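You operate a simulated robot arm through the tools that you are given. There is no shell and no other tool. Be economical: measure what you need, move in short steps, check, and stop when the job is done.

You run a simulated robot arm. Do the job below in one go: nothing can be reset, and whatever is moved stays where it is left.

TASK
Set the grey press as the job card says.
Fine: the card stands on the press table; it gives power, seal, cool and the ball lever.
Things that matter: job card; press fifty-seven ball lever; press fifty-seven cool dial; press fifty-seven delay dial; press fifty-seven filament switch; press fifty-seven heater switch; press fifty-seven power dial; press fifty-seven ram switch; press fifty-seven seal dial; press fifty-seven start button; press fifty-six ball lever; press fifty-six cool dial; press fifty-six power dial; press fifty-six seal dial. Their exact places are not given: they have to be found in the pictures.

The check looks at the end state, three seconds after you hand in, the way a careful person would. Anything else that was tipped, shoved, dropped, spilled or broken makes it a failure. A push-on lid holds only when it is set on centred and level and pressed home; a screw cap is set on level and turned clockwise until tight.

THE ROBOT
A 7-joint arm with a two-finger gripper, on a carriage that runs on a rail from [0, -1262] to [0, 518] (x, y) and turns from -2.496 to 3.299 rad about z. Base frame: it is fixed where the carriage stands at the start and does not move with it; the origin is on the floor, on the carriage's upright axis, x ahead of it, y to its left, z up; the surface under the hand at the start is at about z = 741. Units: mm, rad, N and s.
With the tool pointing down near the work surface it reaches from about 360 to 780 mm from the robot's upright axis, wherever it stands. Its first joint turns from -2.897 to 2.897 rad. Places, roughly: press fifty-seven ball lever [600, 200, 1500]; press fifty-seven cool dial [800, -100, 1000]; press fifty-seven delay dial [800, -100, 1100]; press fifty-seven filament switch [900, -100, 1100]; press fifty-seven heater switch [800, -100, 1000]; press fifty-seven power dial [800, -100, 1200]; press fifty-seven ram switch [800, 0, 1200]; press fifty-seven seal dial [800, -100, 1200]; press fifty-seven start button [800, -100, 1300]; press fifty-six ball lever [-2200, 200, 1500]; press fifty-six cool dial [-2400, 500, 1000]; press fifty-six power dial [-2400, 400, 1200]; press fifty-six seal dial [-2400, 500, 1200]. Payload 2.45 kg.
The TCP is the grasp point, 23 mm short of the fingertips. In the tool frame z runs along the fingers and y along their closing line. Largest opening 72 mm; the body of the gripper starts 40 mm behind the TCP.
Orientation is that of the tool frame in the base frame, as a unit quaternion [w, x, y, z]. With the fingers straight down and closing along the base's y, the tool's x points along the base's -x, its y along +y and its z along -z.

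THE INTERFACE
- The arm moves only by the tool nudge_tool. Its argument "steps" is a list of rows, each a list of 7 numbers: the shift along the base's x, y, z in units of 25 mm (1.0 is 25 mm), then the turn, a rotation vector about the base's x, y, z in units of 8 degrees (1.0 is 8 degrees), then the gripper command, from -1 (fully open) to 1 (shut), values between in proportion. In form: [[tx, ty, tz, rx, ry, rz, jaw], ...]. A call has 1 to 20 rows; each row shifts and turns the commanded pose from where the row before left it. A call with a number of a shift or a turn outside -1 to 1 is refused whole. Each row takes 0.2 s and may step no farther than 50 mm and 0.15 rad from the row before; otherwise, or with a gripper value out of range, the whole call is refused. A pose out of reach is approached as far as the arm can. The call stops where the force on the tool passes 50 N (or 10 N more than at its start, if that is more) or the arm is blocked; 0.2 s more then pass. The fingers move at their own pace (about 72 mm/s each) and stop on an object; they squeeze with about 38 N. The grip force told is the motor's: it shows also when the fingers shut on nothing. Time passes only in rows, and 0.2 s behind the last, so rows that do not move let the fingers close. It gives the time, the measured TCP pose, the force on the tool (base axes), the opening and the grip force at its end, in the units of the frame above (readings bear some noise), with the torque about the TCP (base axes, N m) and any sound that the robot's microphone picked up, and new pictures: "show" is both (left out), scene, wrist or none.
- Cameras (640 x 400 px; columns grow to the right, rows downward): "scene" is now at [11.2, 175.3, 1561.7]; the picture's right is [-0.20, -0.98, 0.00], its down [-0.40, 0.08, -0.91] and it looks along [0.89, -0.18, -0.41] (base axes); focal length 284 px, centre (320, 200). "wrist" rides on the gripper at [78, 17, -66] in the tool frame; the picture's right is [-0.22, 0.98, 0.00], its down [-0.56, -0.12, -0.82] and it looks along [-0.80, -0.18, 0.57] (tool axes); focal length 234 px, centre (320, 200).
- slide_trunk(by): slides the trunk up (or, below 0, down) by that many mm; the arm and the scene camera ride with it, the base frame stays. It gives what a move gives, with no picture.
- base_move(legs): drives the robot by 1 to 6 legs, each [ahead, left, turn to the left] in mm, mm and rad, along the robot's own axes; the way and the turn of a leg run together, so that a leg with both is an arc; at most 1500 mm and 3.142 rad a leg. The arm and the cameras ride along, it lands a little off, and it stops where it bumps. It keeps to its track: a leg is cut to what the track allows. It gives what a move gives, and a new picture of the scene camera.
- turn_head(pan, tilt): turns the head with the scene camera to pan (to the left, within 2.705 rad either way) and tilt (down, from -0.506 to 1.204), counted from straight ahead of the robot. It gives what a move gives, and a new picture of the scene camera.
- point_at(camera, pixels): for up to 12 pixels [column, row] of the newest picture of that camera ("zoom" is the newest enlarged one), the place [x, y, z] in the base frame of the surface seen there, good to about 2 mm, but the place of the scene camera against the robot may be out by one fixed shift of up to 25 mm in any direction. The clock stands still meanwhile.
- enlarge(camera, box): a new picture of the part [left, top, right, bottom] of that camera's present view, enlarged. The clock stands still meanwhile.
- finish_job(): hands the job in; it is judged then, once.

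Work in short steps. Measure before you move; look again where a grasp or a placing could have gone wrong, and mend it. You have 80 turns and 260 pictures in all, those below and enlarged ones among them. Open the gripper and draw the arm clear of the work before you hand the job in, unless the task says otherwise; then end with one line.

The tools are called after "Emit:" as a command line: name --pt "numbers of a row" for each row, then --argument value for the rest, lists and objects as JSON in quotes. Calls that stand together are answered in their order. nudge_tool: Moves the arm, as the interface text tells. Its arguments: {"type":"object","properties":{"steps":{"type":"array","items":{"type":"array","items":{"type":"number"}}},"show":{"type":"string","enum":["both","scene","wrist","none"]}},"required":["steps"]} The other tools are called the same way: slide_trunk (by) slides the trunk up or down; base_move (legs) drives the base; turn_head (pan, tilt) turns the head that bears the scene camera; point_at (camera, pixels) gives the place of the surface under pixels of a picture; enlarge (camera, box) takes an enlarged picture of a part of a camera's view; finish_job () hands the job in.

At the start:

```text
time_s: 0.0
tool_pos: [470.9, -57.2, 999.5]
tool_rot: [0.0, 0.0, 1.0, 0.0]
force: [0.4, 0.6, 0.8]
wrist_torque: [0.01, 0.02, -0.01]
gripper_width: 72.2
grip_force: 0.0
trunk travel left (down, up): [-525.0, 65.0]
robot x, y, heading: [-2.6, 0.2, -0.007]
head pan, tilt: [-0.204, 0.421]
```

scene: 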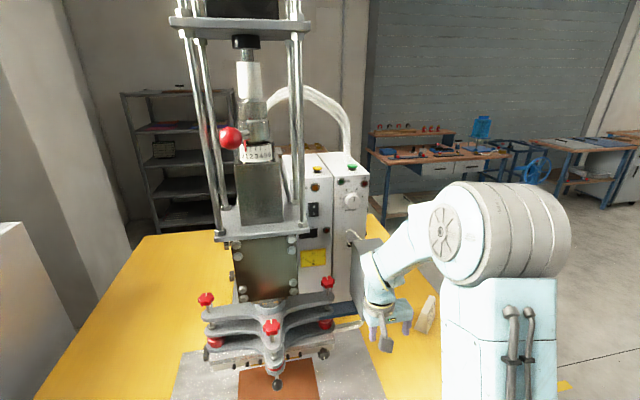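
wrist: 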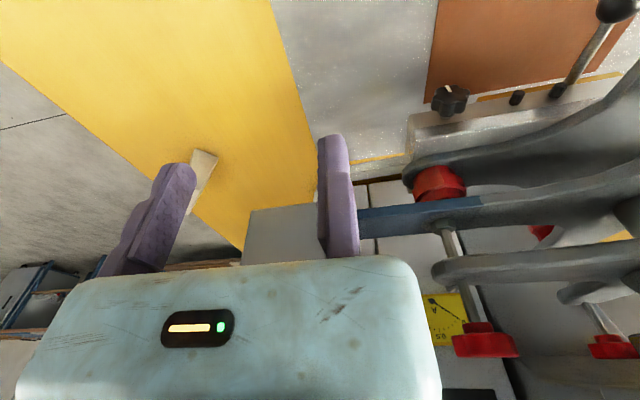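

The press ahead shows its controls around (300-365, 160-280), with a card-like thing near (425,315). I enlarge both.

Emit:
enlarge --camera "scene" --box '[270, 140, 400, 260]'

Emit:
enlarge --camera "scene" --box '[180, 20, 320, 180]'

Emit:
enlarge --camera "scene" --box '[360, 270, 450, 350]'

Emit:
point_at --camera "scene" --pixels '[[231, 138], [352, 200], [425, 315], [316, 170], [351, 167], [314, 210], [258, 153], [355, 237], [303, 190], [340, 190]]'

```text
3.33 times, centred on (335, 200) of scene
```

zoom: 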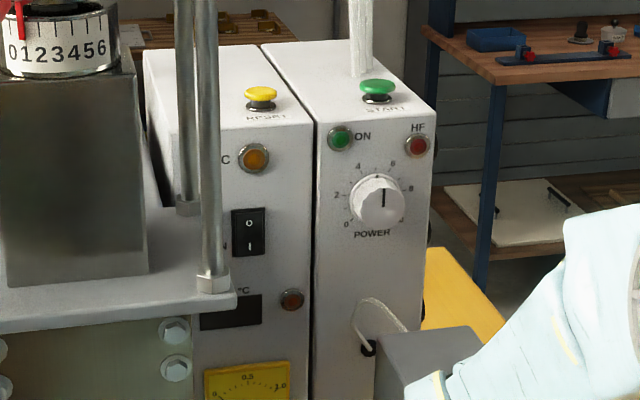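

```text
2.50 times, centred on (250, 100) of scene
```

zoom: 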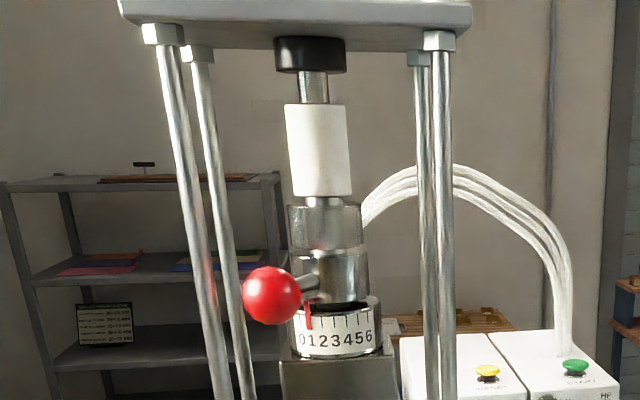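

```text
5.00 times, centred on (405, 310) of scene
```

zoom: 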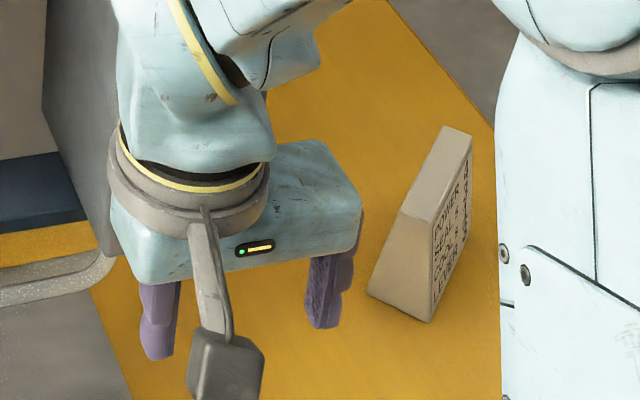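

```text
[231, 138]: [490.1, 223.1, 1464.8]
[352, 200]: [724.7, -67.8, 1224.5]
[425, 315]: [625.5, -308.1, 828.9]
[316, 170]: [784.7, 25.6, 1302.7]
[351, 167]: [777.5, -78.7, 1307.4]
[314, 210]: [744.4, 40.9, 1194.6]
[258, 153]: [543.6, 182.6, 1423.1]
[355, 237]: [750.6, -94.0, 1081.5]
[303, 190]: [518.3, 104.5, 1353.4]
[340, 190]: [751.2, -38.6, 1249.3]
```

The card at (425,315) faces the robot's right (-y). First I look behind at the other press to see which of the two is the grey one.

Emit:
turn_head --pan 2.7 --tilt 0.3

```text
time_s: 2.5
tool_pos: [470.4, -56.9, 999.7]
tool_rot: [0.0, 0.0, 1.0, 0.0]
force: [0.2, -0.4, 0.2]
wrist_torque: [0.0, 0.03, -0.04]
gripper_width: 72.0
grip_force: 0.1
trunk travel left (down, up): [-525.0, 65.0]
robot x, y, heading: [3.4, -2.3, 0.003]
head pan, tilt: [2.7, 0.3]
```

scene: 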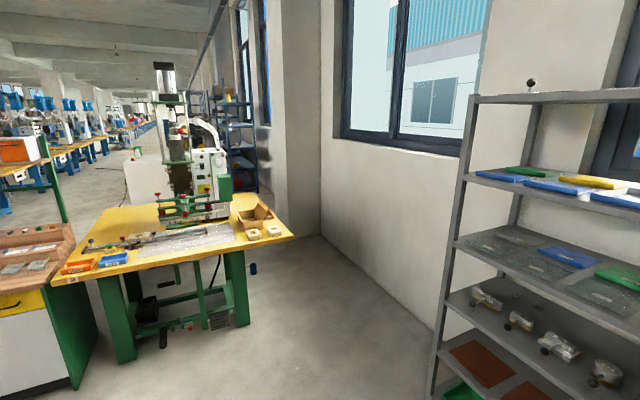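

The press behind is green-trimmed, so the grey press is fifty-seven in front. I drive right along the rail to read the card's face.

Emit:
base_move --legs '[[0, -800, 0]]'

Emit:
turn_head --pan 0.6 --tilt 0.5

```text
time_s: 6.9
tool_pos: [470.4, -859.5, 999.8]
tool_rot: [0.001, 0.008, 1.0, 0.0]
force: [-0.2, -0.2, -0.1]
wrist_torque: [-0.05, 0.02, 0.04]
gripper_width: 71.8
grip_force: 0.0
trunk travel left (down, up): [-525.0, 65.0]
robot x, y, heading: [-0.5, -795.5, -0.017]
head pan, tilt: [2.7, 0.3]
```

scene: 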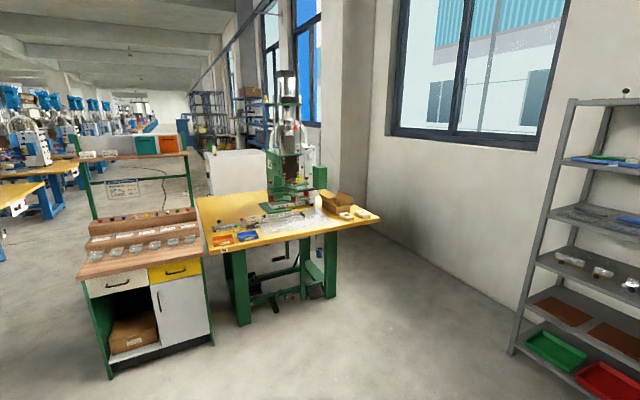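

```text
time_s: 8.9
tool_pos: [469.6, -859.6, 999.8]
tool_rot: [0.0, 0.008, 1.0, 0.0]
force: [0.8, -0.1, -0.3]
wrist_torque: [0.04, 0.0, 0.0]
gripper_width: 72.2
grip_force: 0.0
trunk travel left (down, up): [-525.0, 65.0]
robot x, y, heading: [-1.6, -796.8, -0.019]
head pan, tilt: [0.6, 0.499]
```

scene: 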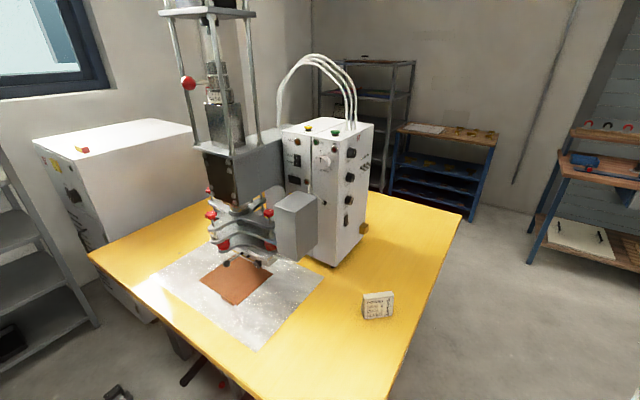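

The card is now at (378,305) and the press's side panel at (350,190). I enlarge both and measure controls.

Emit:
enlarge --camera "scene" --box '[354, 284, 404, 324]'

Emit:
enlarge --camera "scene" --box '[270, 110, 390, 270]'

Emit:
point_at --camera "scene" --pixels '[[378, 305], [352, 152], [350, 177], [347, 200], [345, 221], [326, 162], [188, 83], [300, 225], [340, 240], [322, 240], [213, 93]]'

```text
10.00 times, centred on (379, 304) of scene
```

zoom: 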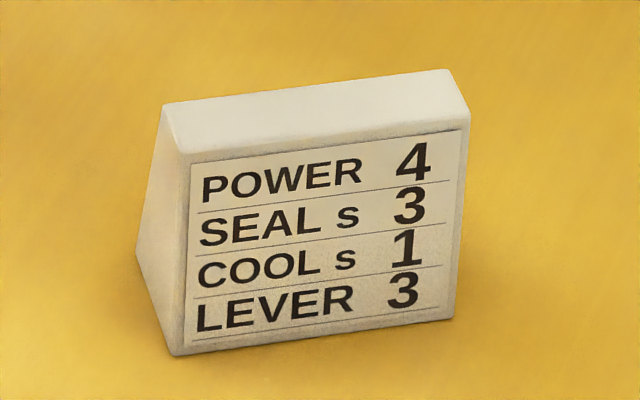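

```text
2.50 times, centred on (330, 190) of scene
```

zoom: 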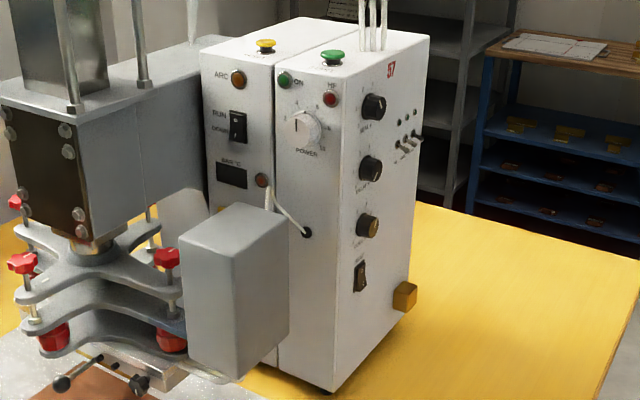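

```text
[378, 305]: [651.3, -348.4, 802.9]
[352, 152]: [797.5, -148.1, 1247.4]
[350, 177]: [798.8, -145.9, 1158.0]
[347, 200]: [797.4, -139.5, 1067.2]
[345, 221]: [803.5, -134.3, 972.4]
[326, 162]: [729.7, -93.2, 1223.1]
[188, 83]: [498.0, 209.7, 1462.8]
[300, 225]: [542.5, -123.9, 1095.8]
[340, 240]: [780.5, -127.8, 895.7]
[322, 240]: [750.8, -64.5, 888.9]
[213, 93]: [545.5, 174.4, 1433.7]
```

Card: POWER 4, SEAL 3, COOL 1, LEVER 3. I enlarge the dials to read their labels and current settings.

Emit:
enlarge --camera "scene" --box '[330, 140, 380, 172]'

Emit:
enlarge --camera "scene" --box '[330, 165, 380, 230]'

Emit:
enlarge --camera "scene" --box '[305, 140, 345, 180]'

Emit:
enlarge --camera "scene" --box '[170, 50, 250, 110]'

```text
12.50 times, centred on (355, 156) of scene
```

zoom: 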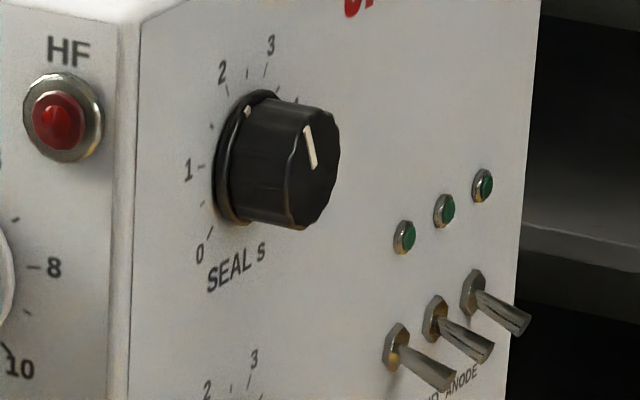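

```text
6.15 times, centred on (355, 198) of scene
```

zoom: 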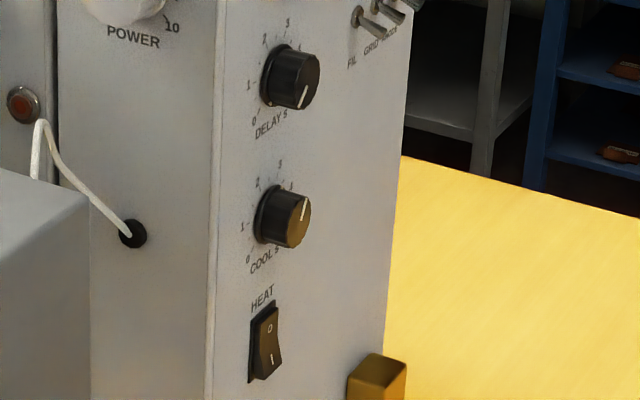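

```text
10.00 times, centred on (325, 160) of scene
```

zoom: 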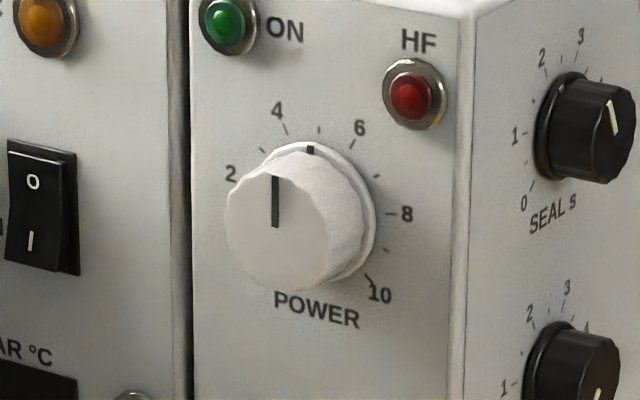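

```text
6.67 times, centred on (210, 80) of scene
```

zoom: 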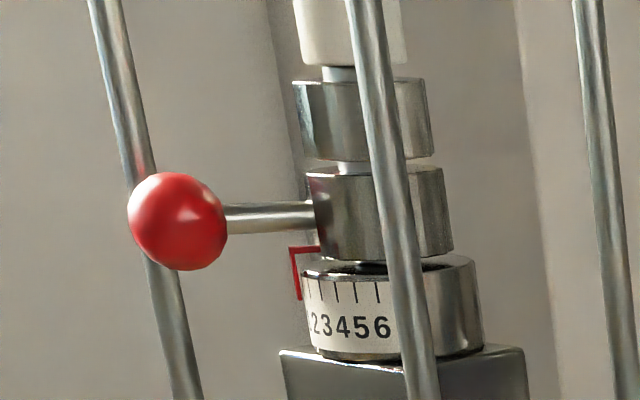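

Now I measure the seal knob and its panel in detail with an enlarged view.

Emit:
enlarge --camera "scene" --box '[330, 136, 380, 168]'

Emit:
point_at --camera "zoom" --pixels '[[310, 214], [330, 180], [290, 265], [245, 155], [190, 220], [222, 110], [208, 282], [450, 100], [140, 200], [510, 365], [395, 385], [120, 85]]'

Emit:
enlarge --camera "scene" --box '[330, 185, 370, 235]'

Emit:
point_at --camera "zoom" --pixels '[[255, 110], [205, 90], [165, 185], [260, 130], [200, 350], [150, 250]]'

```text
12.50 times, centred on (355, 152) of scene
```

zoom: 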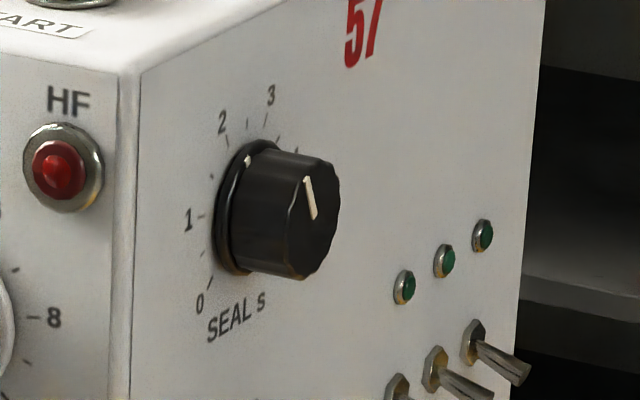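

```text
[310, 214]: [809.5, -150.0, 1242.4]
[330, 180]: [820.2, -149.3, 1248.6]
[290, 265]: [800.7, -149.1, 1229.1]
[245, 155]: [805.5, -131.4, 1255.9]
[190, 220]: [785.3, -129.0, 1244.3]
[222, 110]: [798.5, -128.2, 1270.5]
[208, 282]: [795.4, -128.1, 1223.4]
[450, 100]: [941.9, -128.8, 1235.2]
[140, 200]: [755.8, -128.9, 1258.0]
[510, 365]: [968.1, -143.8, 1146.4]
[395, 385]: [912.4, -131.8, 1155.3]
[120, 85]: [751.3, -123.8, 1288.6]
```

```text
8.00 times, centred on (350, 210) of scene
```

zoom: 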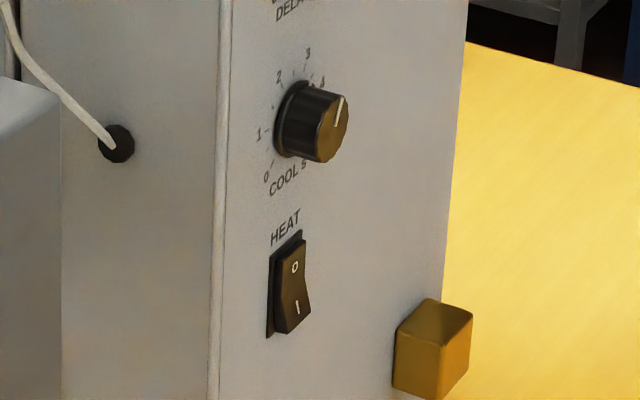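

```text
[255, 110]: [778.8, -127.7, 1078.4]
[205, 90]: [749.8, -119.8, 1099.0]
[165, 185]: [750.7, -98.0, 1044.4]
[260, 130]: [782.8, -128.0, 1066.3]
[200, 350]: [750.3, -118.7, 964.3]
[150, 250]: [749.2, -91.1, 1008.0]
```

Seal knob: panel at y≈-128, knob sticks out ~21 mm, centre about (810, -150, 1243). I'll grip it from the front edge side with the tool horizontal and slightly tilted toward the panel; first shift the base left.

Emit:
base_move --legs '[[0, 280, 0]]'

Emit:
nudge_tool --pt "0.4 0.75 0.57 -0.4087 -0.6416 0.6416 -1" --pt "0.4 0.75 0.57 -0.4087 -0.6416 0.6416 -1" --pt "0.4 0.75 0.57 -0.4087 -0.6416 0.6416 -1" --pt "0.4 0.75 0.57 -0.4087 -0.6416 0.6416 -1" --pt "0.4 0.75 0.57 -0.4087 -0.6416 0.6416 -1" --pt "0.4 0.75 0.57 -0.4087 -0.6416 0.6416 -1" --pt "0.4 0.75 0.57 -0.4087 -0.6416 0.6416 -1" --pt "0.4 0.75 0.57 -0.4087 -0.6416 0.6416 -1" --pt "0.4 0.75 0.57 -0.4087 -0.6416 0.6416 -1" --pt "0.4 0.75 0.57 -0.4087 -0.6416 0.6416 -1" --pt "0.4 0.75 0.57 -0.4087 -0.6416 0.6416 -1" --pt "0.4 0.75 0.57 -0.4087 -0.6416 0.6416 -1" --pt "0.4 0.75 0.57 -0.4087 -0.6416 0.6416 -1" --pt "0.4 0.75 0.57 -0.4087 -0.6416 0.6416 -1" --pt "0.4 0.75 0.57 -0.4087 -0.6416 0.6416 -1" --pt "0.4 0.75 0.57 -0.4087 -0.6416 0.6416 -1" --pt "0.4 0.75 0.57 -0.4087 -0.6416 0.6416 -1"

```text
time_s: 10.9
tool_pos: [468.6, -586.3, 999.8]
tool_rot: [0.0, 0.011, 1.0, 0.0]
force: [0.5, 0.3, 0.1]
wrist_torque: [0.02, 0.0, 0.02]
gripper_width: 71.9
grip_force: 0.2
trunk travel left (down, up): [-525.0, 65.0]
robot x, y, heading: [-0.5, -516.9, -0.021]
head pan, tilt: [0.6, 0.499]
```

scene: 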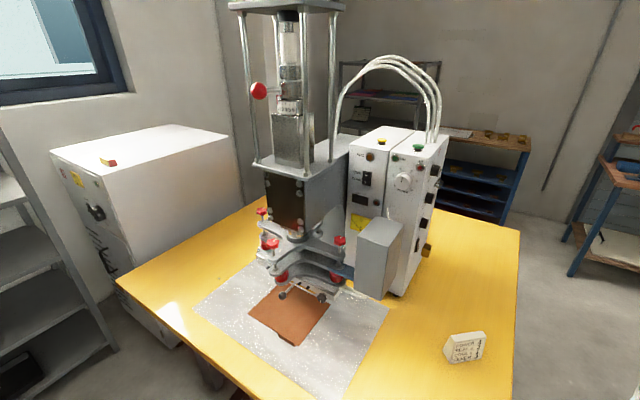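

```text
time_s: 14.7
tool_pos: [666.3, -355.2, 1179.9]
tool_rot: [-0.519, 0.605, -0.465, 0.385]
force: [0.5, -0.9, 0.6]
wrist_torque: [0.05, 0.0, 0.03]
gripper_width: 72.0
grip_force: 0.1
out of reach, approached as far as the arm can: row 16, 17
trunk travel left (down, up): [-525.0, 65.0]
robot x, y, heading: [-1.2, -519.5, -0.022]
head pan, tilt: [0.6, 0.499]
stopped in row 17: the arm was blocked; the commanded pose is now the measured one
```

scene: 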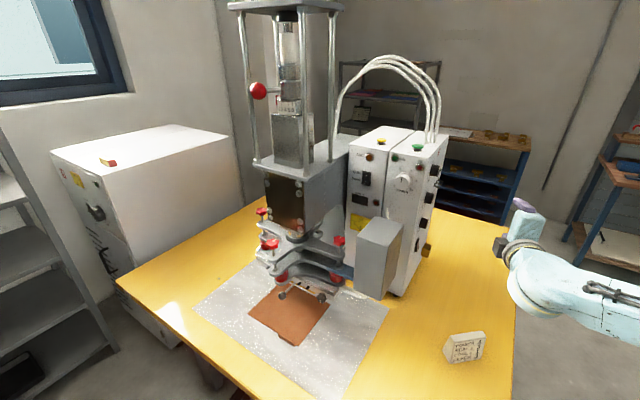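
wrist: 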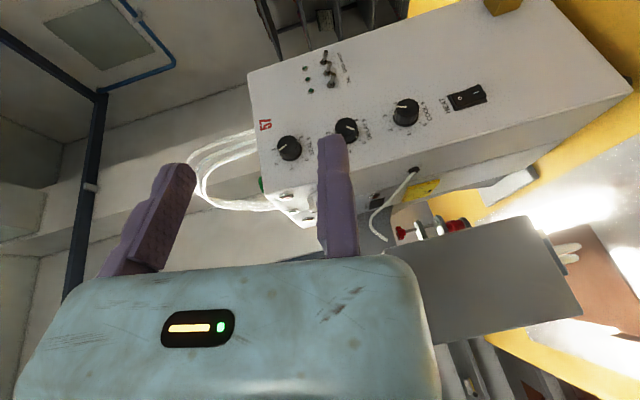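

The arm stopped short at (666,-355,1180), pointing roughly (0.95,0.27,-0.16). I test whether translation or rotation is the limit by first translating only.

Emit:
nudge_tool --pt "-0.2 0.7 0.5 0 0 0 -1" --pt "-0.2 0.7 0.5 0 0 0 -1" --pt "-0.2 0.7 0.5 0 0 0 -1" --pt "-0.2 0.7 0.5 0 0 0 -1" --pt "0 0 0 0 0 0 -1" --show "none"

Emit:
turn_head --pan 0.0 --tilt 0.4

```text
time_s: 15.9
tool_pos: [645.3, -281.4, 1232.2]
tool_rot: [-0.52, 0.605, -0.463, 0.386]
force: [-0.5, 0.3, -0.2]
wrist_torque: [-0.02, -0.01, 0.01]
gripper_width: 71.9
grip_force: 0.1
trunk travel left (down, up): [-525.0, 65.0]
robot x, y, heading: [1.8, -516.0, -0.02]
head pan, tilt: [0.6, 0.499]
```

```text
time_s: 16.9
tool_pos: [645.2, -280.0, 1231.3]
tool_rot: [-0.52, 0.605, -0.464, 0.386]
force: [0.1, -1.3, -0.4]
wrist_torque: [0.0, 0.0, 0.01]
gripper_width: 72.0
grip_force: 0.1
trunk travel left (down, up): [-525.0, 65.0]
robot x, y, heading: [-1.3, -516.3, -0.028]
head pan, tilt: [0.0, 0.4]
```

scene: 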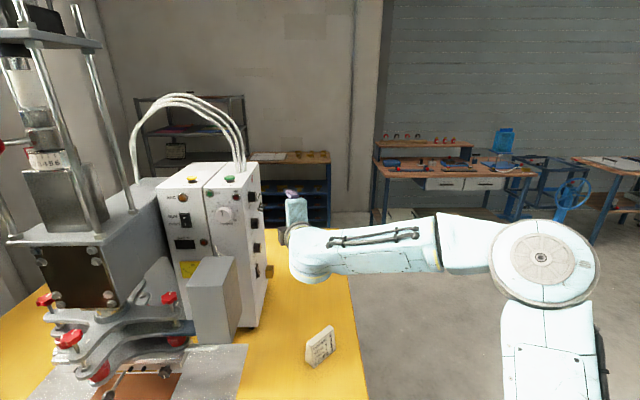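

Translation works. I add 8° of yaw and look through the wrist camera.

Emit:
nudge_tool --pt "0 0 0 0 0 0.9 -1" --pt "0 0 0.2 0 0 0 -1" --show "wrist"

Emit:
enlarge --camera "scene" --box '[200, 170, 280, 270]'

```text
time_s: 17.5
tool_pos: [645.9, -282.7, 1235.6]
tool_rot: [-0.544, 0.633, -0.424, 0.352]
force: [0.1, -0.3, 0.6]
wrist_torque: [0.06, 0.01, 0.0]
gripper_width: 72.0
grip_force: 0.1
trunk travel left (down, up): [-525.0, 65.0]
robot x, y, heading: [-0.1, -521.1, -0.022]
head pan, tilt: [0.0, 0.4]
```

wrist: 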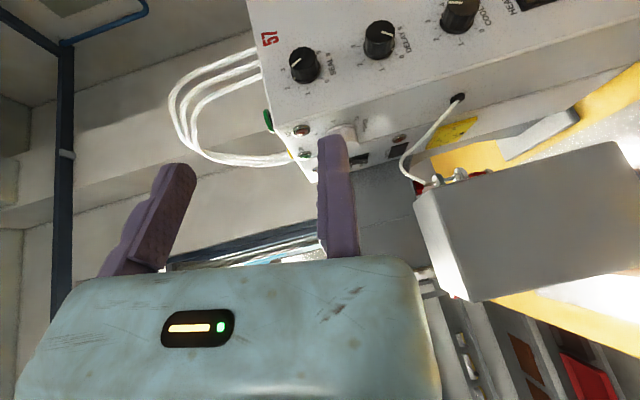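

```text
4.00 times, centred on (240, 220) of scene
```

zoom: 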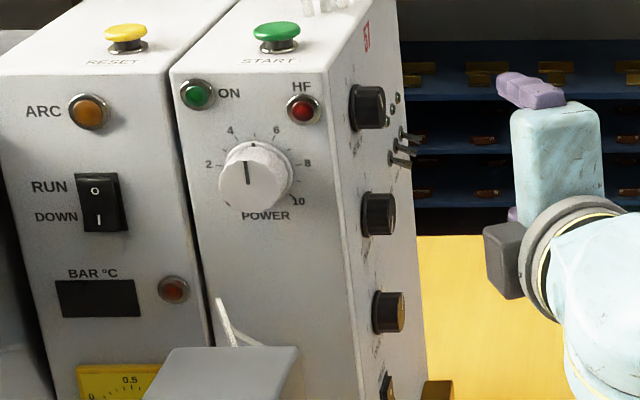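

Tool now at (0.907, 0.39, -0.16). I measure the seal and cool knobs through the wrist camera.

Emit:
enlarge --camera "wrist" --box '[250, 15, 350, 105]'

Emit:
point_at --camera "wrist" --pixels '[[305, 62], [311, 58], [292, 66], [281, 48], [340, 95], [300, 10], [380, 38], [425, 50]]'

Emit:
enlarge --camera "wrist" --box '[420, 0, 500, 50]'

```text
4.44 times, centred on (300, 60) of wrist
```

zoom: 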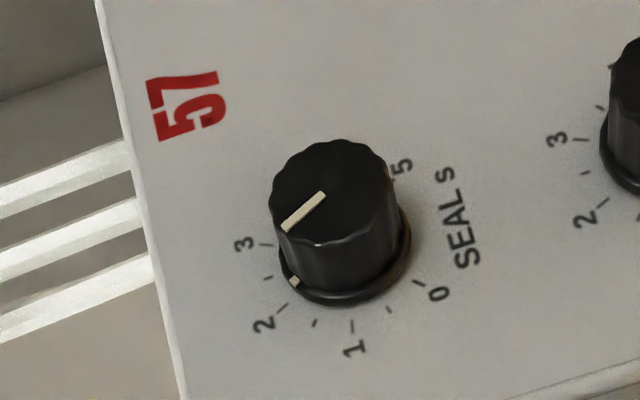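

```text
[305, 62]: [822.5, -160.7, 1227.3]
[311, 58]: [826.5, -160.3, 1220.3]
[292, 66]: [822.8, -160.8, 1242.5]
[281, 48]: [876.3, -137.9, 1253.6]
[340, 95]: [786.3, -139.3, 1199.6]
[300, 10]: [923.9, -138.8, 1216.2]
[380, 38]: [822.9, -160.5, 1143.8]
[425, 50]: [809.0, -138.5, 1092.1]
```

```text
8.00 times, centred on (460, 25) of wrist
```

zoom: 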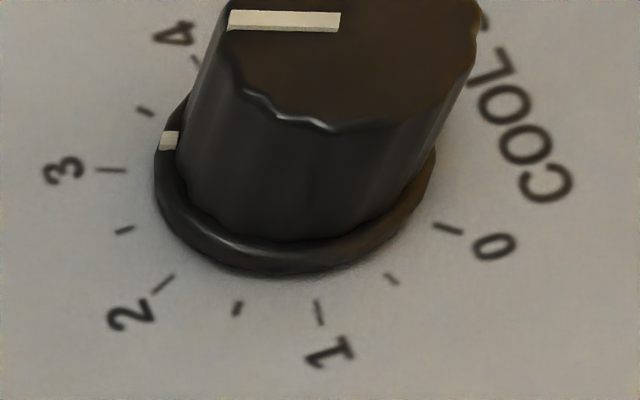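

I take accurate points on the seal knob: face mark, face edges, skirt mark and ticks.

Emit:
enlarge --camera "wrist" --box '[270, 25, 350, 105]'

Emit:
point_at --camera "wrist" --pixels '[[295.5, 65.5], [300.2, 58.8], [309.4, 45.6], [317.5, 62], [298, 78.5], [293.5, 63]]'

Emit:
point_at --camera "zoom" --pixels '[[195, 241], [264, 186], [231, 330], [322, 361], [208, 281], [383, 207]]'

```text
5.00 times, centred on (310, 65) of wrist
```

zoom: 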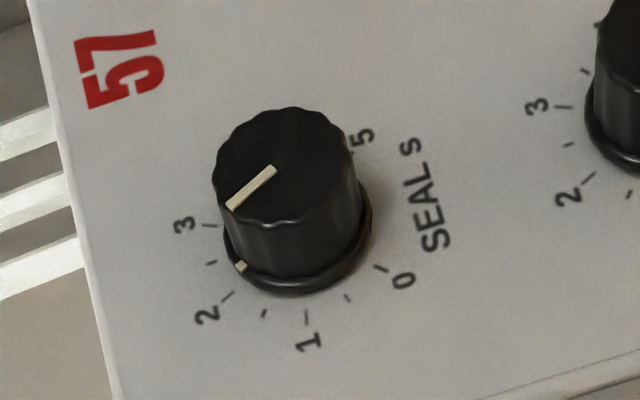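

```text
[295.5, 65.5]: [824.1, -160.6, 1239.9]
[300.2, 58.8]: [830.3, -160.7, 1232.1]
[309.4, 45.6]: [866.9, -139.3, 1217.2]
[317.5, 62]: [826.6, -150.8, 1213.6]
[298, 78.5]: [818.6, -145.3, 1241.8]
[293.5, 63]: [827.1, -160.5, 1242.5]
```

```text
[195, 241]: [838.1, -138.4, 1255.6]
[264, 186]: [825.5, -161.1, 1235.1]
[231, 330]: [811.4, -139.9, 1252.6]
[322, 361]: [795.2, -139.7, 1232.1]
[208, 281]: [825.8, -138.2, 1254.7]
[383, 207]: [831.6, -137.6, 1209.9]
```

Emit:
point_at --camera "zoom" --pixels '[[232, 204], [272, 171], [218, 180], [347, 165], [292, 113], [270, 216], [210, 226], [228, 296], [306, 318], [381, 268], [210, 262], [241, 267]]'

```text
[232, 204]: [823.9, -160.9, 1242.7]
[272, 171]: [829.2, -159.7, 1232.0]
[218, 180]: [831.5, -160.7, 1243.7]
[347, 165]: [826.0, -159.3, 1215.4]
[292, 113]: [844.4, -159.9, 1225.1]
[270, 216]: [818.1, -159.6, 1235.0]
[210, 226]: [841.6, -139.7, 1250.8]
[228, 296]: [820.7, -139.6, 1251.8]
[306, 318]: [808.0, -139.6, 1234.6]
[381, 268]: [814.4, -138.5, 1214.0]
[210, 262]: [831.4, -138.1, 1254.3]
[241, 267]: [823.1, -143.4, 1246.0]
```

Seal reads 2.0 (centre (831,1230), 54° per unit, 0–5); it must go +54° clockwise. I move to a pre-grasp 70 mm back along the tool axis.

Emit:
nudge_tool --pt "0.747 0.653 0.05 0 0 0 -1" --pt "0.747 0.653 0.05 0 0 0 -1" --pt "0.747 0.653 0.05 0 0 0 -1" --pt "0.747 0.653 0.05 0 0 0 -1" --pt "0.747 0.653 0.05 0 0 0 -1" --pt "0.747 0.653 0.05 0 0 0 -1" --pt "0 0 0 0 0 0 -1"

```text
time_s: 19.1
tool_pos: [756.2, -182.9, 1241.2]
tool_rot: [-0.543, 0.632, -0.425, 0.352]
force: [0.4, -0.1, -0.2]
wrist_torque: [0.03, -0.03, 0.0]
gripper_width: 71.9
grip_force: 0.0
trunk travel left (down, up): [-525.0, 65.0]
robot x, y, heading: [-1.8, -517.7, -0.02]
head pan, tilt: [0.0, 0.4]
```

scene: 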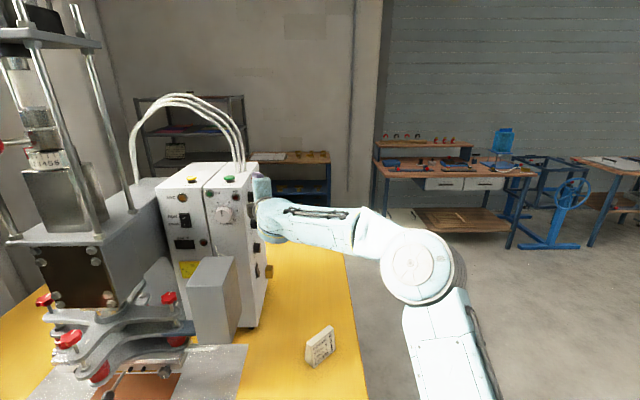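
wrist: 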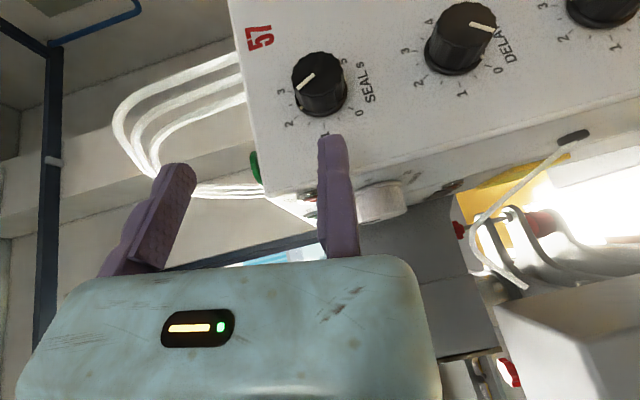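

The fingers look off-centre in the wrist picture, so I check point_at on the fingers themselves against the known TCP before trusting the knob place.

Emit:
point_at --camera "wrist" --pixels '[[180, 172], [330, 145], [165, 240], [340, 240], [178, 205], [352, 190], [230, 340], [325, 70]]'

Emit:
enlarge --camera "scene" --box '[220, 170, 300, 230]'

```text
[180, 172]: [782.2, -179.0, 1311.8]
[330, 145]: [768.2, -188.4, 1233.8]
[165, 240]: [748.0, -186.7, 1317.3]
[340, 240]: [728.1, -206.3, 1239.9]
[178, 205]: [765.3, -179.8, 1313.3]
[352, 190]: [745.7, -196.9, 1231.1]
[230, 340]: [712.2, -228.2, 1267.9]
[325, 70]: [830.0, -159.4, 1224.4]
```

```text
6.67 times, centred on (260, 200) of scene
```

zoom: 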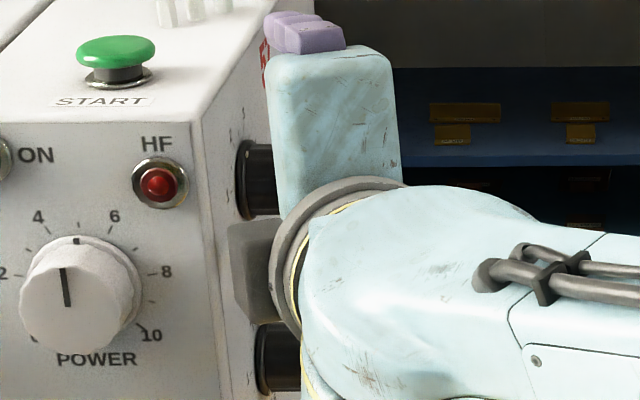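

Relative to the fingers (centre z≈1273 by the wrist camera) the knob (1230) is ~35 mm low, though the TCP reads 1241. I cross-check with the scene camera on the upper finger and the knob.

Emit:
point_at --camera "zoom" --pixels '[[305, 38], [330, 40], [290, 30], [330, 60], [330, 130], [262, 165], [262, 195], [245, 150]]'

Emit:
enlarge --camera "wrist" --box '[60, 100, 460, 350]'

```text
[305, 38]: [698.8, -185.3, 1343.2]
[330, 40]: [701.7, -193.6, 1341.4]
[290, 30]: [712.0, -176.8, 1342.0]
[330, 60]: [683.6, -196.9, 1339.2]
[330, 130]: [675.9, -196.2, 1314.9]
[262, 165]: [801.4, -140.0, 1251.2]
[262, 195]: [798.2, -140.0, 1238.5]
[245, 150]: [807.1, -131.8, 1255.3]
```

```text
1.60 times, centred on (260, 225) of wrist
```

zoom: 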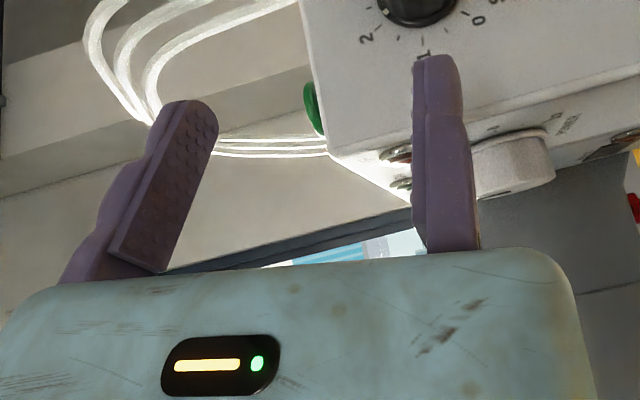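

Both cameras put the fingers ~35 mm above the TCP reading, so I servo relative to the fingers. I measure the inner faces more exactly.

Emit:
point_at --camera "zoom" --pixels '[[185, 150], [155, 215], [205, 140], [417, 80], [417, 150], [417, 220], [440, 75], [440, 150], [440, 220], [30, 320], [560, 290], [300, 320]]'

```text
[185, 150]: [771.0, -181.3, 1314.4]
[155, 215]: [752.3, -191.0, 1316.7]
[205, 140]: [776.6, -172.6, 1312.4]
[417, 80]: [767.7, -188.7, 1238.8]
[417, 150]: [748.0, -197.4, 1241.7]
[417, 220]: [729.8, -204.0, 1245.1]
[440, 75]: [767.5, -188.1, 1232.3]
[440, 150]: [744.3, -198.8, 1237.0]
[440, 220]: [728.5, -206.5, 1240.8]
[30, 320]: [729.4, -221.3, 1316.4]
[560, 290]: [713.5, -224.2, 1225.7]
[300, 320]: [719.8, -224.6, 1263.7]
```

Effective finger centre is ~37 mm above the reading. I lower by 47 mm at standoff so the knob lies on the finger axis, then check.

Emit:
nudge_tool --pt "0 0 -0.94 0 0 0 -1" --pt "0 0 -0.94 0 0 0 -1" --pt "0 0 0 0 0 0 -1" --show "wrist"

Emit:
enlarge --camera "wrist" --box '[140, 50, 380, 200]'

```text
time_s: 19.9
tool_pos: [758.1, -184.0, 1194.9]
tool_rot: [-0.543, 0.633, -0.425, 0.351]
force: [0.3, 0.3, 0.0]
wrist_torque: [0.03, 0.02, 0.02]
gripper_width: 71.9
grip_force: 0.0
trunk travel left (down, up): [-525.0, 65.0]
robot x, y, heading: [2.0, -518.7, -0.021]
head pan, tilt: [0.0, 0.4]
```

wrist: 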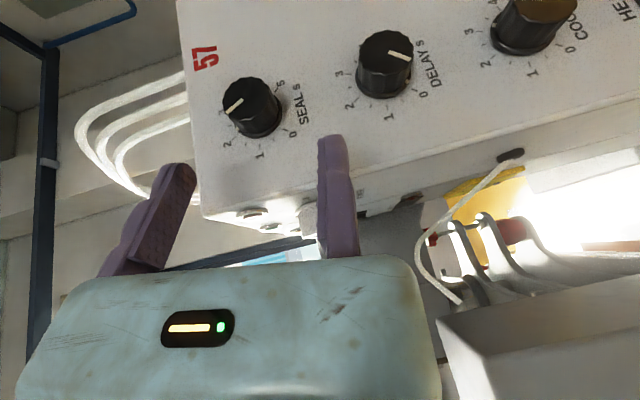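

```text
2.67 times, centred on (260, 125) of wrist
```

zoom: 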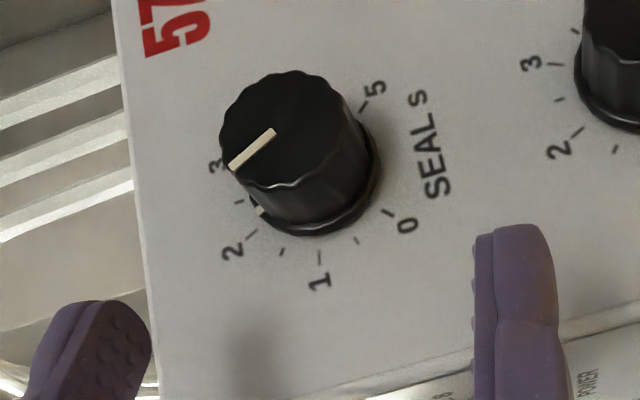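

Emit:
point_at --camera "zoom" --pixels '[[251, 235], [320, 257], [388, 212], [366, 105], [239, 202], [228, 145], [352, 130], [288, 78], [285, 183], [105, 340], [479, 260], [520, 235]]'

```text
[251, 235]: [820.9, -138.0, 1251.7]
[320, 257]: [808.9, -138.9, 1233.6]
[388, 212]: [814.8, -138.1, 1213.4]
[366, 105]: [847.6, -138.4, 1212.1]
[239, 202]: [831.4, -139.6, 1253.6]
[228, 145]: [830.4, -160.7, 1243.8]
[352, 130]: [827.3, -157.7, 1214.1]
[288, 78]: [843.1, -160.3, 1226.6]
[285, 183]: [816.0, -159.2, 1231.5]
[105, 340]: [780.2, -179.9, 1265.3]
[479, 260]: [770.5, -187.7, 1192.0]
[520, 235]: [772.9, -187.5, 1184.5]
```

Knob centre confirmed at (831, 1230); finger centre is at ~1230. I advance (58,24,1) and look before closing.

Emit:
nudge_tool --pt "0.58 0.24 0.01 0 0 0 -1" --pt "0.58 0.24 0.01 0 0 0 -1" --pt "0.58 0.24 0.01 0 0 0 -1" --pt "0.58 0.22 0.01 0 0 0 -1" --pt "0 0 0 0 0 0 -1" --show "wrist"

Emit:
enlarge --camera "wrist" --box '[140, 80, 380, 230]'

```text
time_s: 21.1
tool_pos: [815.6, -160.6, 1195.6]
tool_rot: [-0.543, 0.632, -0.425, 0.352]
force: [0.5, -0.5, 0.0]
wrist_torque: [0.0, 0.0, 0.0]
gripper_width: 72.1
grip_force: 0.0
trunk travel left (down, up): [-525.0, 65.0]
robot x, y, heading: [-2.5, -518.9, -0.018]
head pan, tilt: [0.0, 0.4]
```

wrist: 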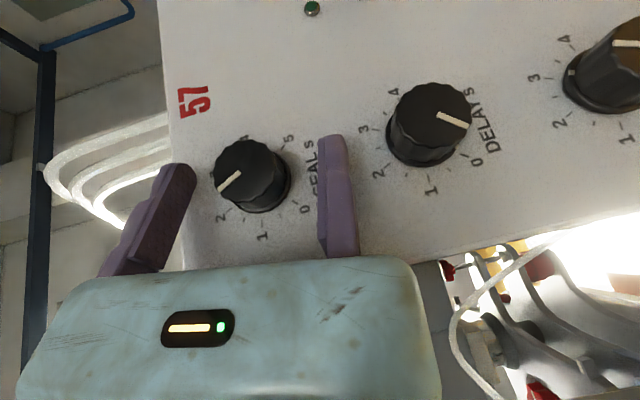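

```text
2.67 times, centred on (260, 155) of wrist
```

zoom: 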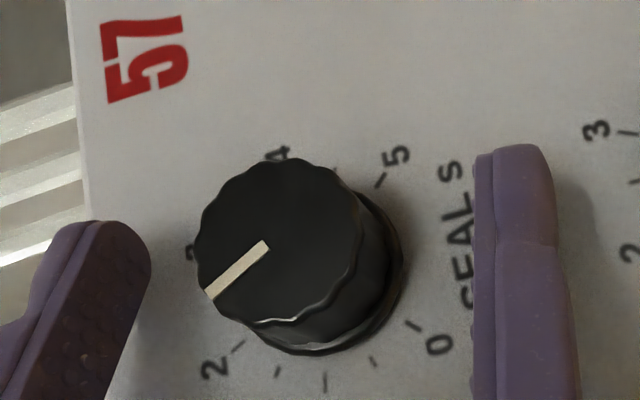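

Emit:
point_at --camera "zoom" --pixels '[[105, 240], [140, 260], [90, 225], [484, 160], [520, 150], [480, 250], [280, 165], [200, 250], [355, 245], [265, 245]]'

```text
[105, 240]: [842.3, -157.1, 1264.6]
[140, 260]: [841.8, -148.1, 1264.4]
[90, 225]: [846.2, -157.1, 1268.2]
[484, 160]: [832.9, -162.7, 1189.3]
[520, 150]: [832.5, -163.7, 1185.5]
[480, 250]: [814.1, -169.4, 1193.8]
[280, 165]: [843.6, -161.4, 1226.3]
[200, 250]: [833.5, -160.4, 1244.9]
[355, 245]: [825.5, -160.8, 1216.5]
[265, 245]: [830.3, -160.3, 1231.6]
```

Fingers straddle the knob (centre ~1227 vs 1230). I raise 2.5 mm and close.

Emit:
nudge_tool --pt "0 0 0.1 0 0 0 -1" --pt "0 0 0 0 0 0 0" --pt "0 0 0 0 0 0 1" --pt "0 0 0 0 0 0 1" --pt "0 0 0 0 0 0 1" --show "wrist"

Emit:
enlarge --camera "wrist" --box '[140, 80, 380, 230]'

```text
time_s: 22.3
tool_pos: [811.4, -161.1, 1206.9]
tool_rot: [-0.546, 0.63, -0.422, 0.355]
force: [3.3, 8.7, 37.0]
wrist_torque: [0.44, -0.68, 0.61]
gripper_width: 43.6
grip_force: 38.6
trunk travel left (down, up): [-525.0, 65.0]
robot x, y, heading: [2.3, -520.4, -0.028]
head pan, tilt: [0.0, 0.4]
```

wrist: 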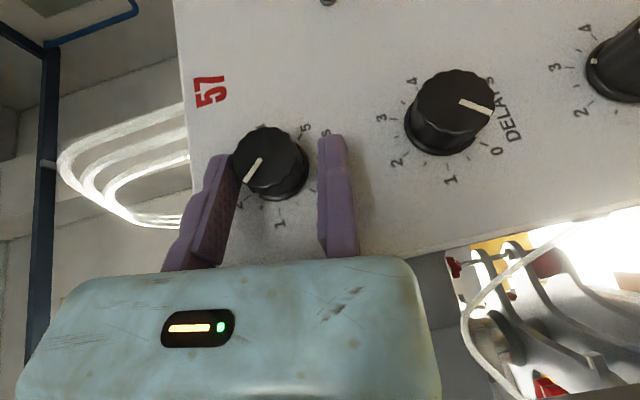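

```text
2.67 times, centred on (260, 155) of wrist
```

zoom: 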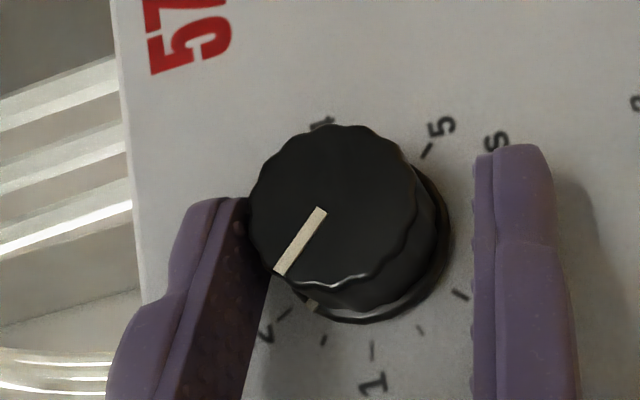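

Only the upper finger moves; the lower one is fixed at the TCP plane. I reopen, raise ~23 mm so the fixed finger touches the knob from below, then close again.

Emit:
nudge_tool --pt "0 0 0 0 0 0 -1" --pt "0 0 0 0 0 0 -1" --pt "0 0 0.45 0 0 0 -1" --pt "0 0 0.45 0 0 0 -1" --pt "0 0 0 0 0 0 -1" --show "wrist"

Emit:
enlarge --camera "wrist" --box '[140, 80, 380, 230]'

```text
time_s: 23.5
tool_pos: [817.4, -161.0, 1215.5]
tool_rot: [-0.541, 0.635, -0.426, 0.351]
force: [-6.2, -3.9, -22.9]
wrist_torque: [-0.08, 0.25, -0.39]
gripper_width: 72.3
grip_force: 0.1
trunk travel left (down, up): [-525.0, 65.0]
robot x, y, heading: [-2.8, -517.2, -0.025]
head pan, tilt: [0.0, 0.4]
```

wrist: 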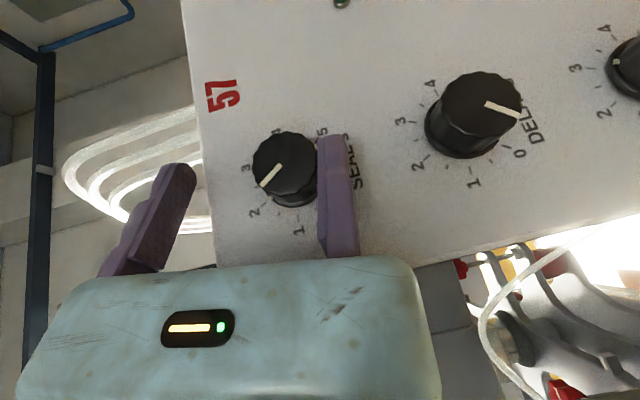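

```text
2.67 times, centred on (260, 155) of wrist
```

zoom: 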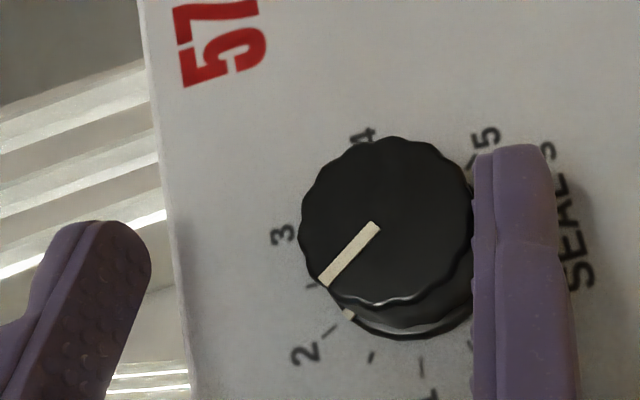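

The fixed finger touches at reading z≈1215 (force -23 N). I ease off 4.5 mm and close the moving finger.

Emit:
nudge_tool --pt "0 0 -0.18 0 0 0 -1" --pt "0 0 0 0 0 0 0" --pt "0 0 0 0 0 0 1" --pt "0 0 0 0 0 0 1" --pt "0 0 0 0 0 0 1" --show "wrist"

Emit:
enlarge --camera "wrist" --box '[140, 80, 380, 230]'

```text
time_s: 24.7
tool_pos: [816.6, -160.3, 1215.5]
tool_rot: [-0.543, 0.633, -0.425, 0.352]
force: [-5.1, -2.5, -17.5]
wrist_torque: [0.39, 0.25, 0.38]
gripper_width: 33.5
grip_force: 45.0
trunk travel left (down, up): [-525.0, 65.0]
robot x, y, heading: [-1.7, -515.8, -0.019]
head pan, tilt: [0.0, 0.4]
```

wrist: 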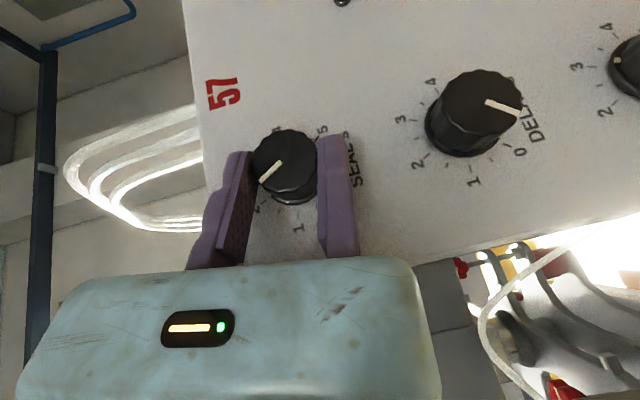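

```text
2.67 times, centred on (260, 155) of wrist
```

zoom: 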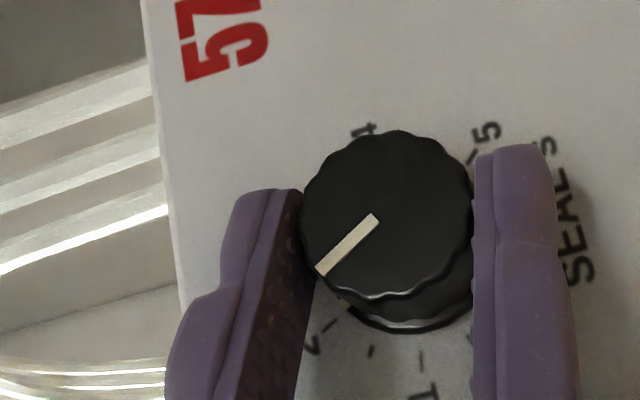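

Gripped (33.5 mm, 45 N). I turn it clockwise about the knob axis by 46° in six steps and look.

Emit:
nudge_tool --pt "-0.074 0 0.081 0 0.964 0 1" --pt "-0.064 0 0.09 0 0.964 0 1" --pt "-0.051 0 0.098 0 0.964 0 1" --pt "-0.038 0 0.104 0 0.964 0 1" --pt "-0.023 0 0.108 0 0.964 0 1" --pt "-0.009 0 0.11 0 0.964 0 1" --pt "0 0 0 0 0 0 1" --show "wrist"

Emit:
enlarge --camera "wrist" --box '[140, 80, 380, 230]'

```text
time_s: 25.9
tool_pos: [786.9, -169.9, 1234.0]
tool_rot: [-0.401, 0.705, -0.565, 0.149]
force: [30.2, 10.8, 32.8]
wrist_torque: [0.51, -0.96, 0.36]
gripper_width: 35.2
grip_force: 45.0
out of reach, approached as far as the arm can: row 4, 5
trunk travel left (down, up): [-525.0, 65.0]
robot x, y, heading: [2.0, -521.3, -0.03]
head pan, tilt: [0.0, 0.4]
stopped in row 5: the force on the tool passed its limit at 53 N (the readings are from after the stop); the commanded pose is now the measured one
```

wrist: 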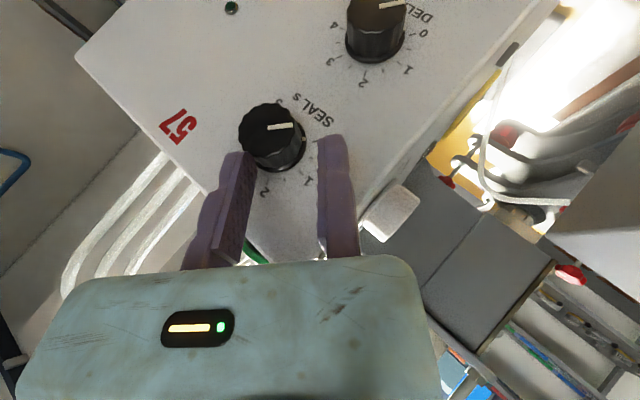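

```text
2.67 times, centred on (260, 155) of wrist
```

zoom: 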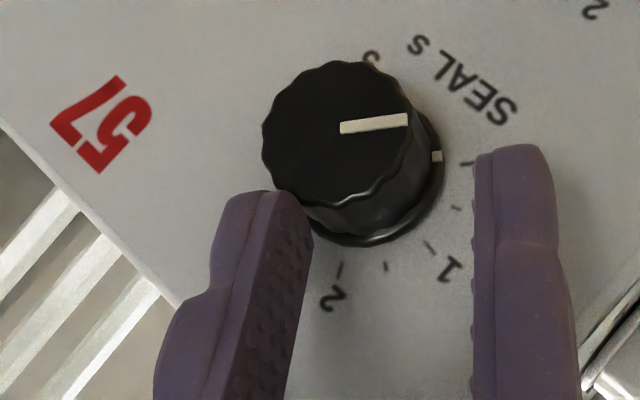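

The arm ran out of reach, slid back along the knob and turned it to about 0. I release, retreat along the tool axis, then bring the base closer.

Emit:
nudge_tool --pt "0 0 0 0 0 0 -1" --pt "0 0 0 0 0 0 -1" --pt "-0.6 -0.36 0.55 0 0 0 -1" --pt "-0.6 -0.36 0.55 0 0 0 -1" --pt "-0.6 -0.5 0.55 0 0 0 -1" --pt "-0.6 -0.6 0.2 0 -0.9 0 -1" --pt "-0.6 -0.6 0 0 -0.9 0 -1" --pt "-0.6 -0.6 0 0 -0.9 0 -1" --pt "-0.3 -0.6 0 0 -0.9 0 -1" --pt "0 -0.6 0 0 -0.9 0 -1" --show "none"

Emit:
base_move --legs '[[0, 100, 0]]'

```text
time_s: 28.1
tool_pos: [687.3, -273.2, 1273.5]
tool_rot: [-0.555, 0.627, -0.417, 0.354]
force: [2.2, -6.9, 0.9]
wrist_torque: [0.13, 0.13, 0.44]
gripper_width: 72.0
grip_force: 0.1
trunk travel left (down, up): [-525.0, 65.0]
robot x, y, heading: [2.7, -515.9, -0.024]
head pan, tilt: [0.0, 0.4]
```

```text
time_s: 29.2
tool_pos: [687.6, -172.9, 1272.7]
tool_rot: [-0.552, 0.629, -0.416, 0.356]
force: [0.5, -1.1, 0.7]
wrist_torque: [-0.01, -0.01, 0.02]
gripper_width: 71.9
grip_force: 0.1
trunk travel left (down, up): [-525.0, 65.0]
robot x, y, heading: [-1.5, -417.7, -0.019]
head pan, tilt: [0.0, 0.4]
```

scene: 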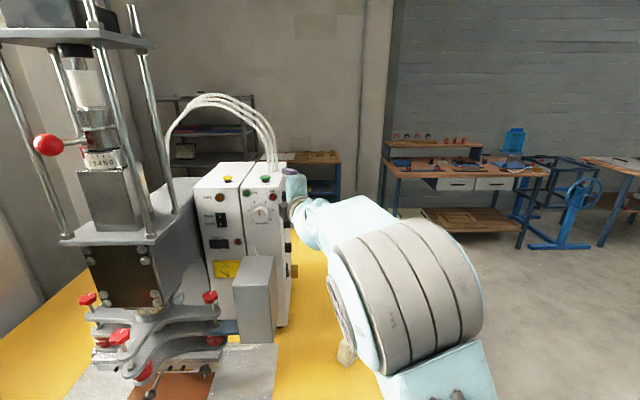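

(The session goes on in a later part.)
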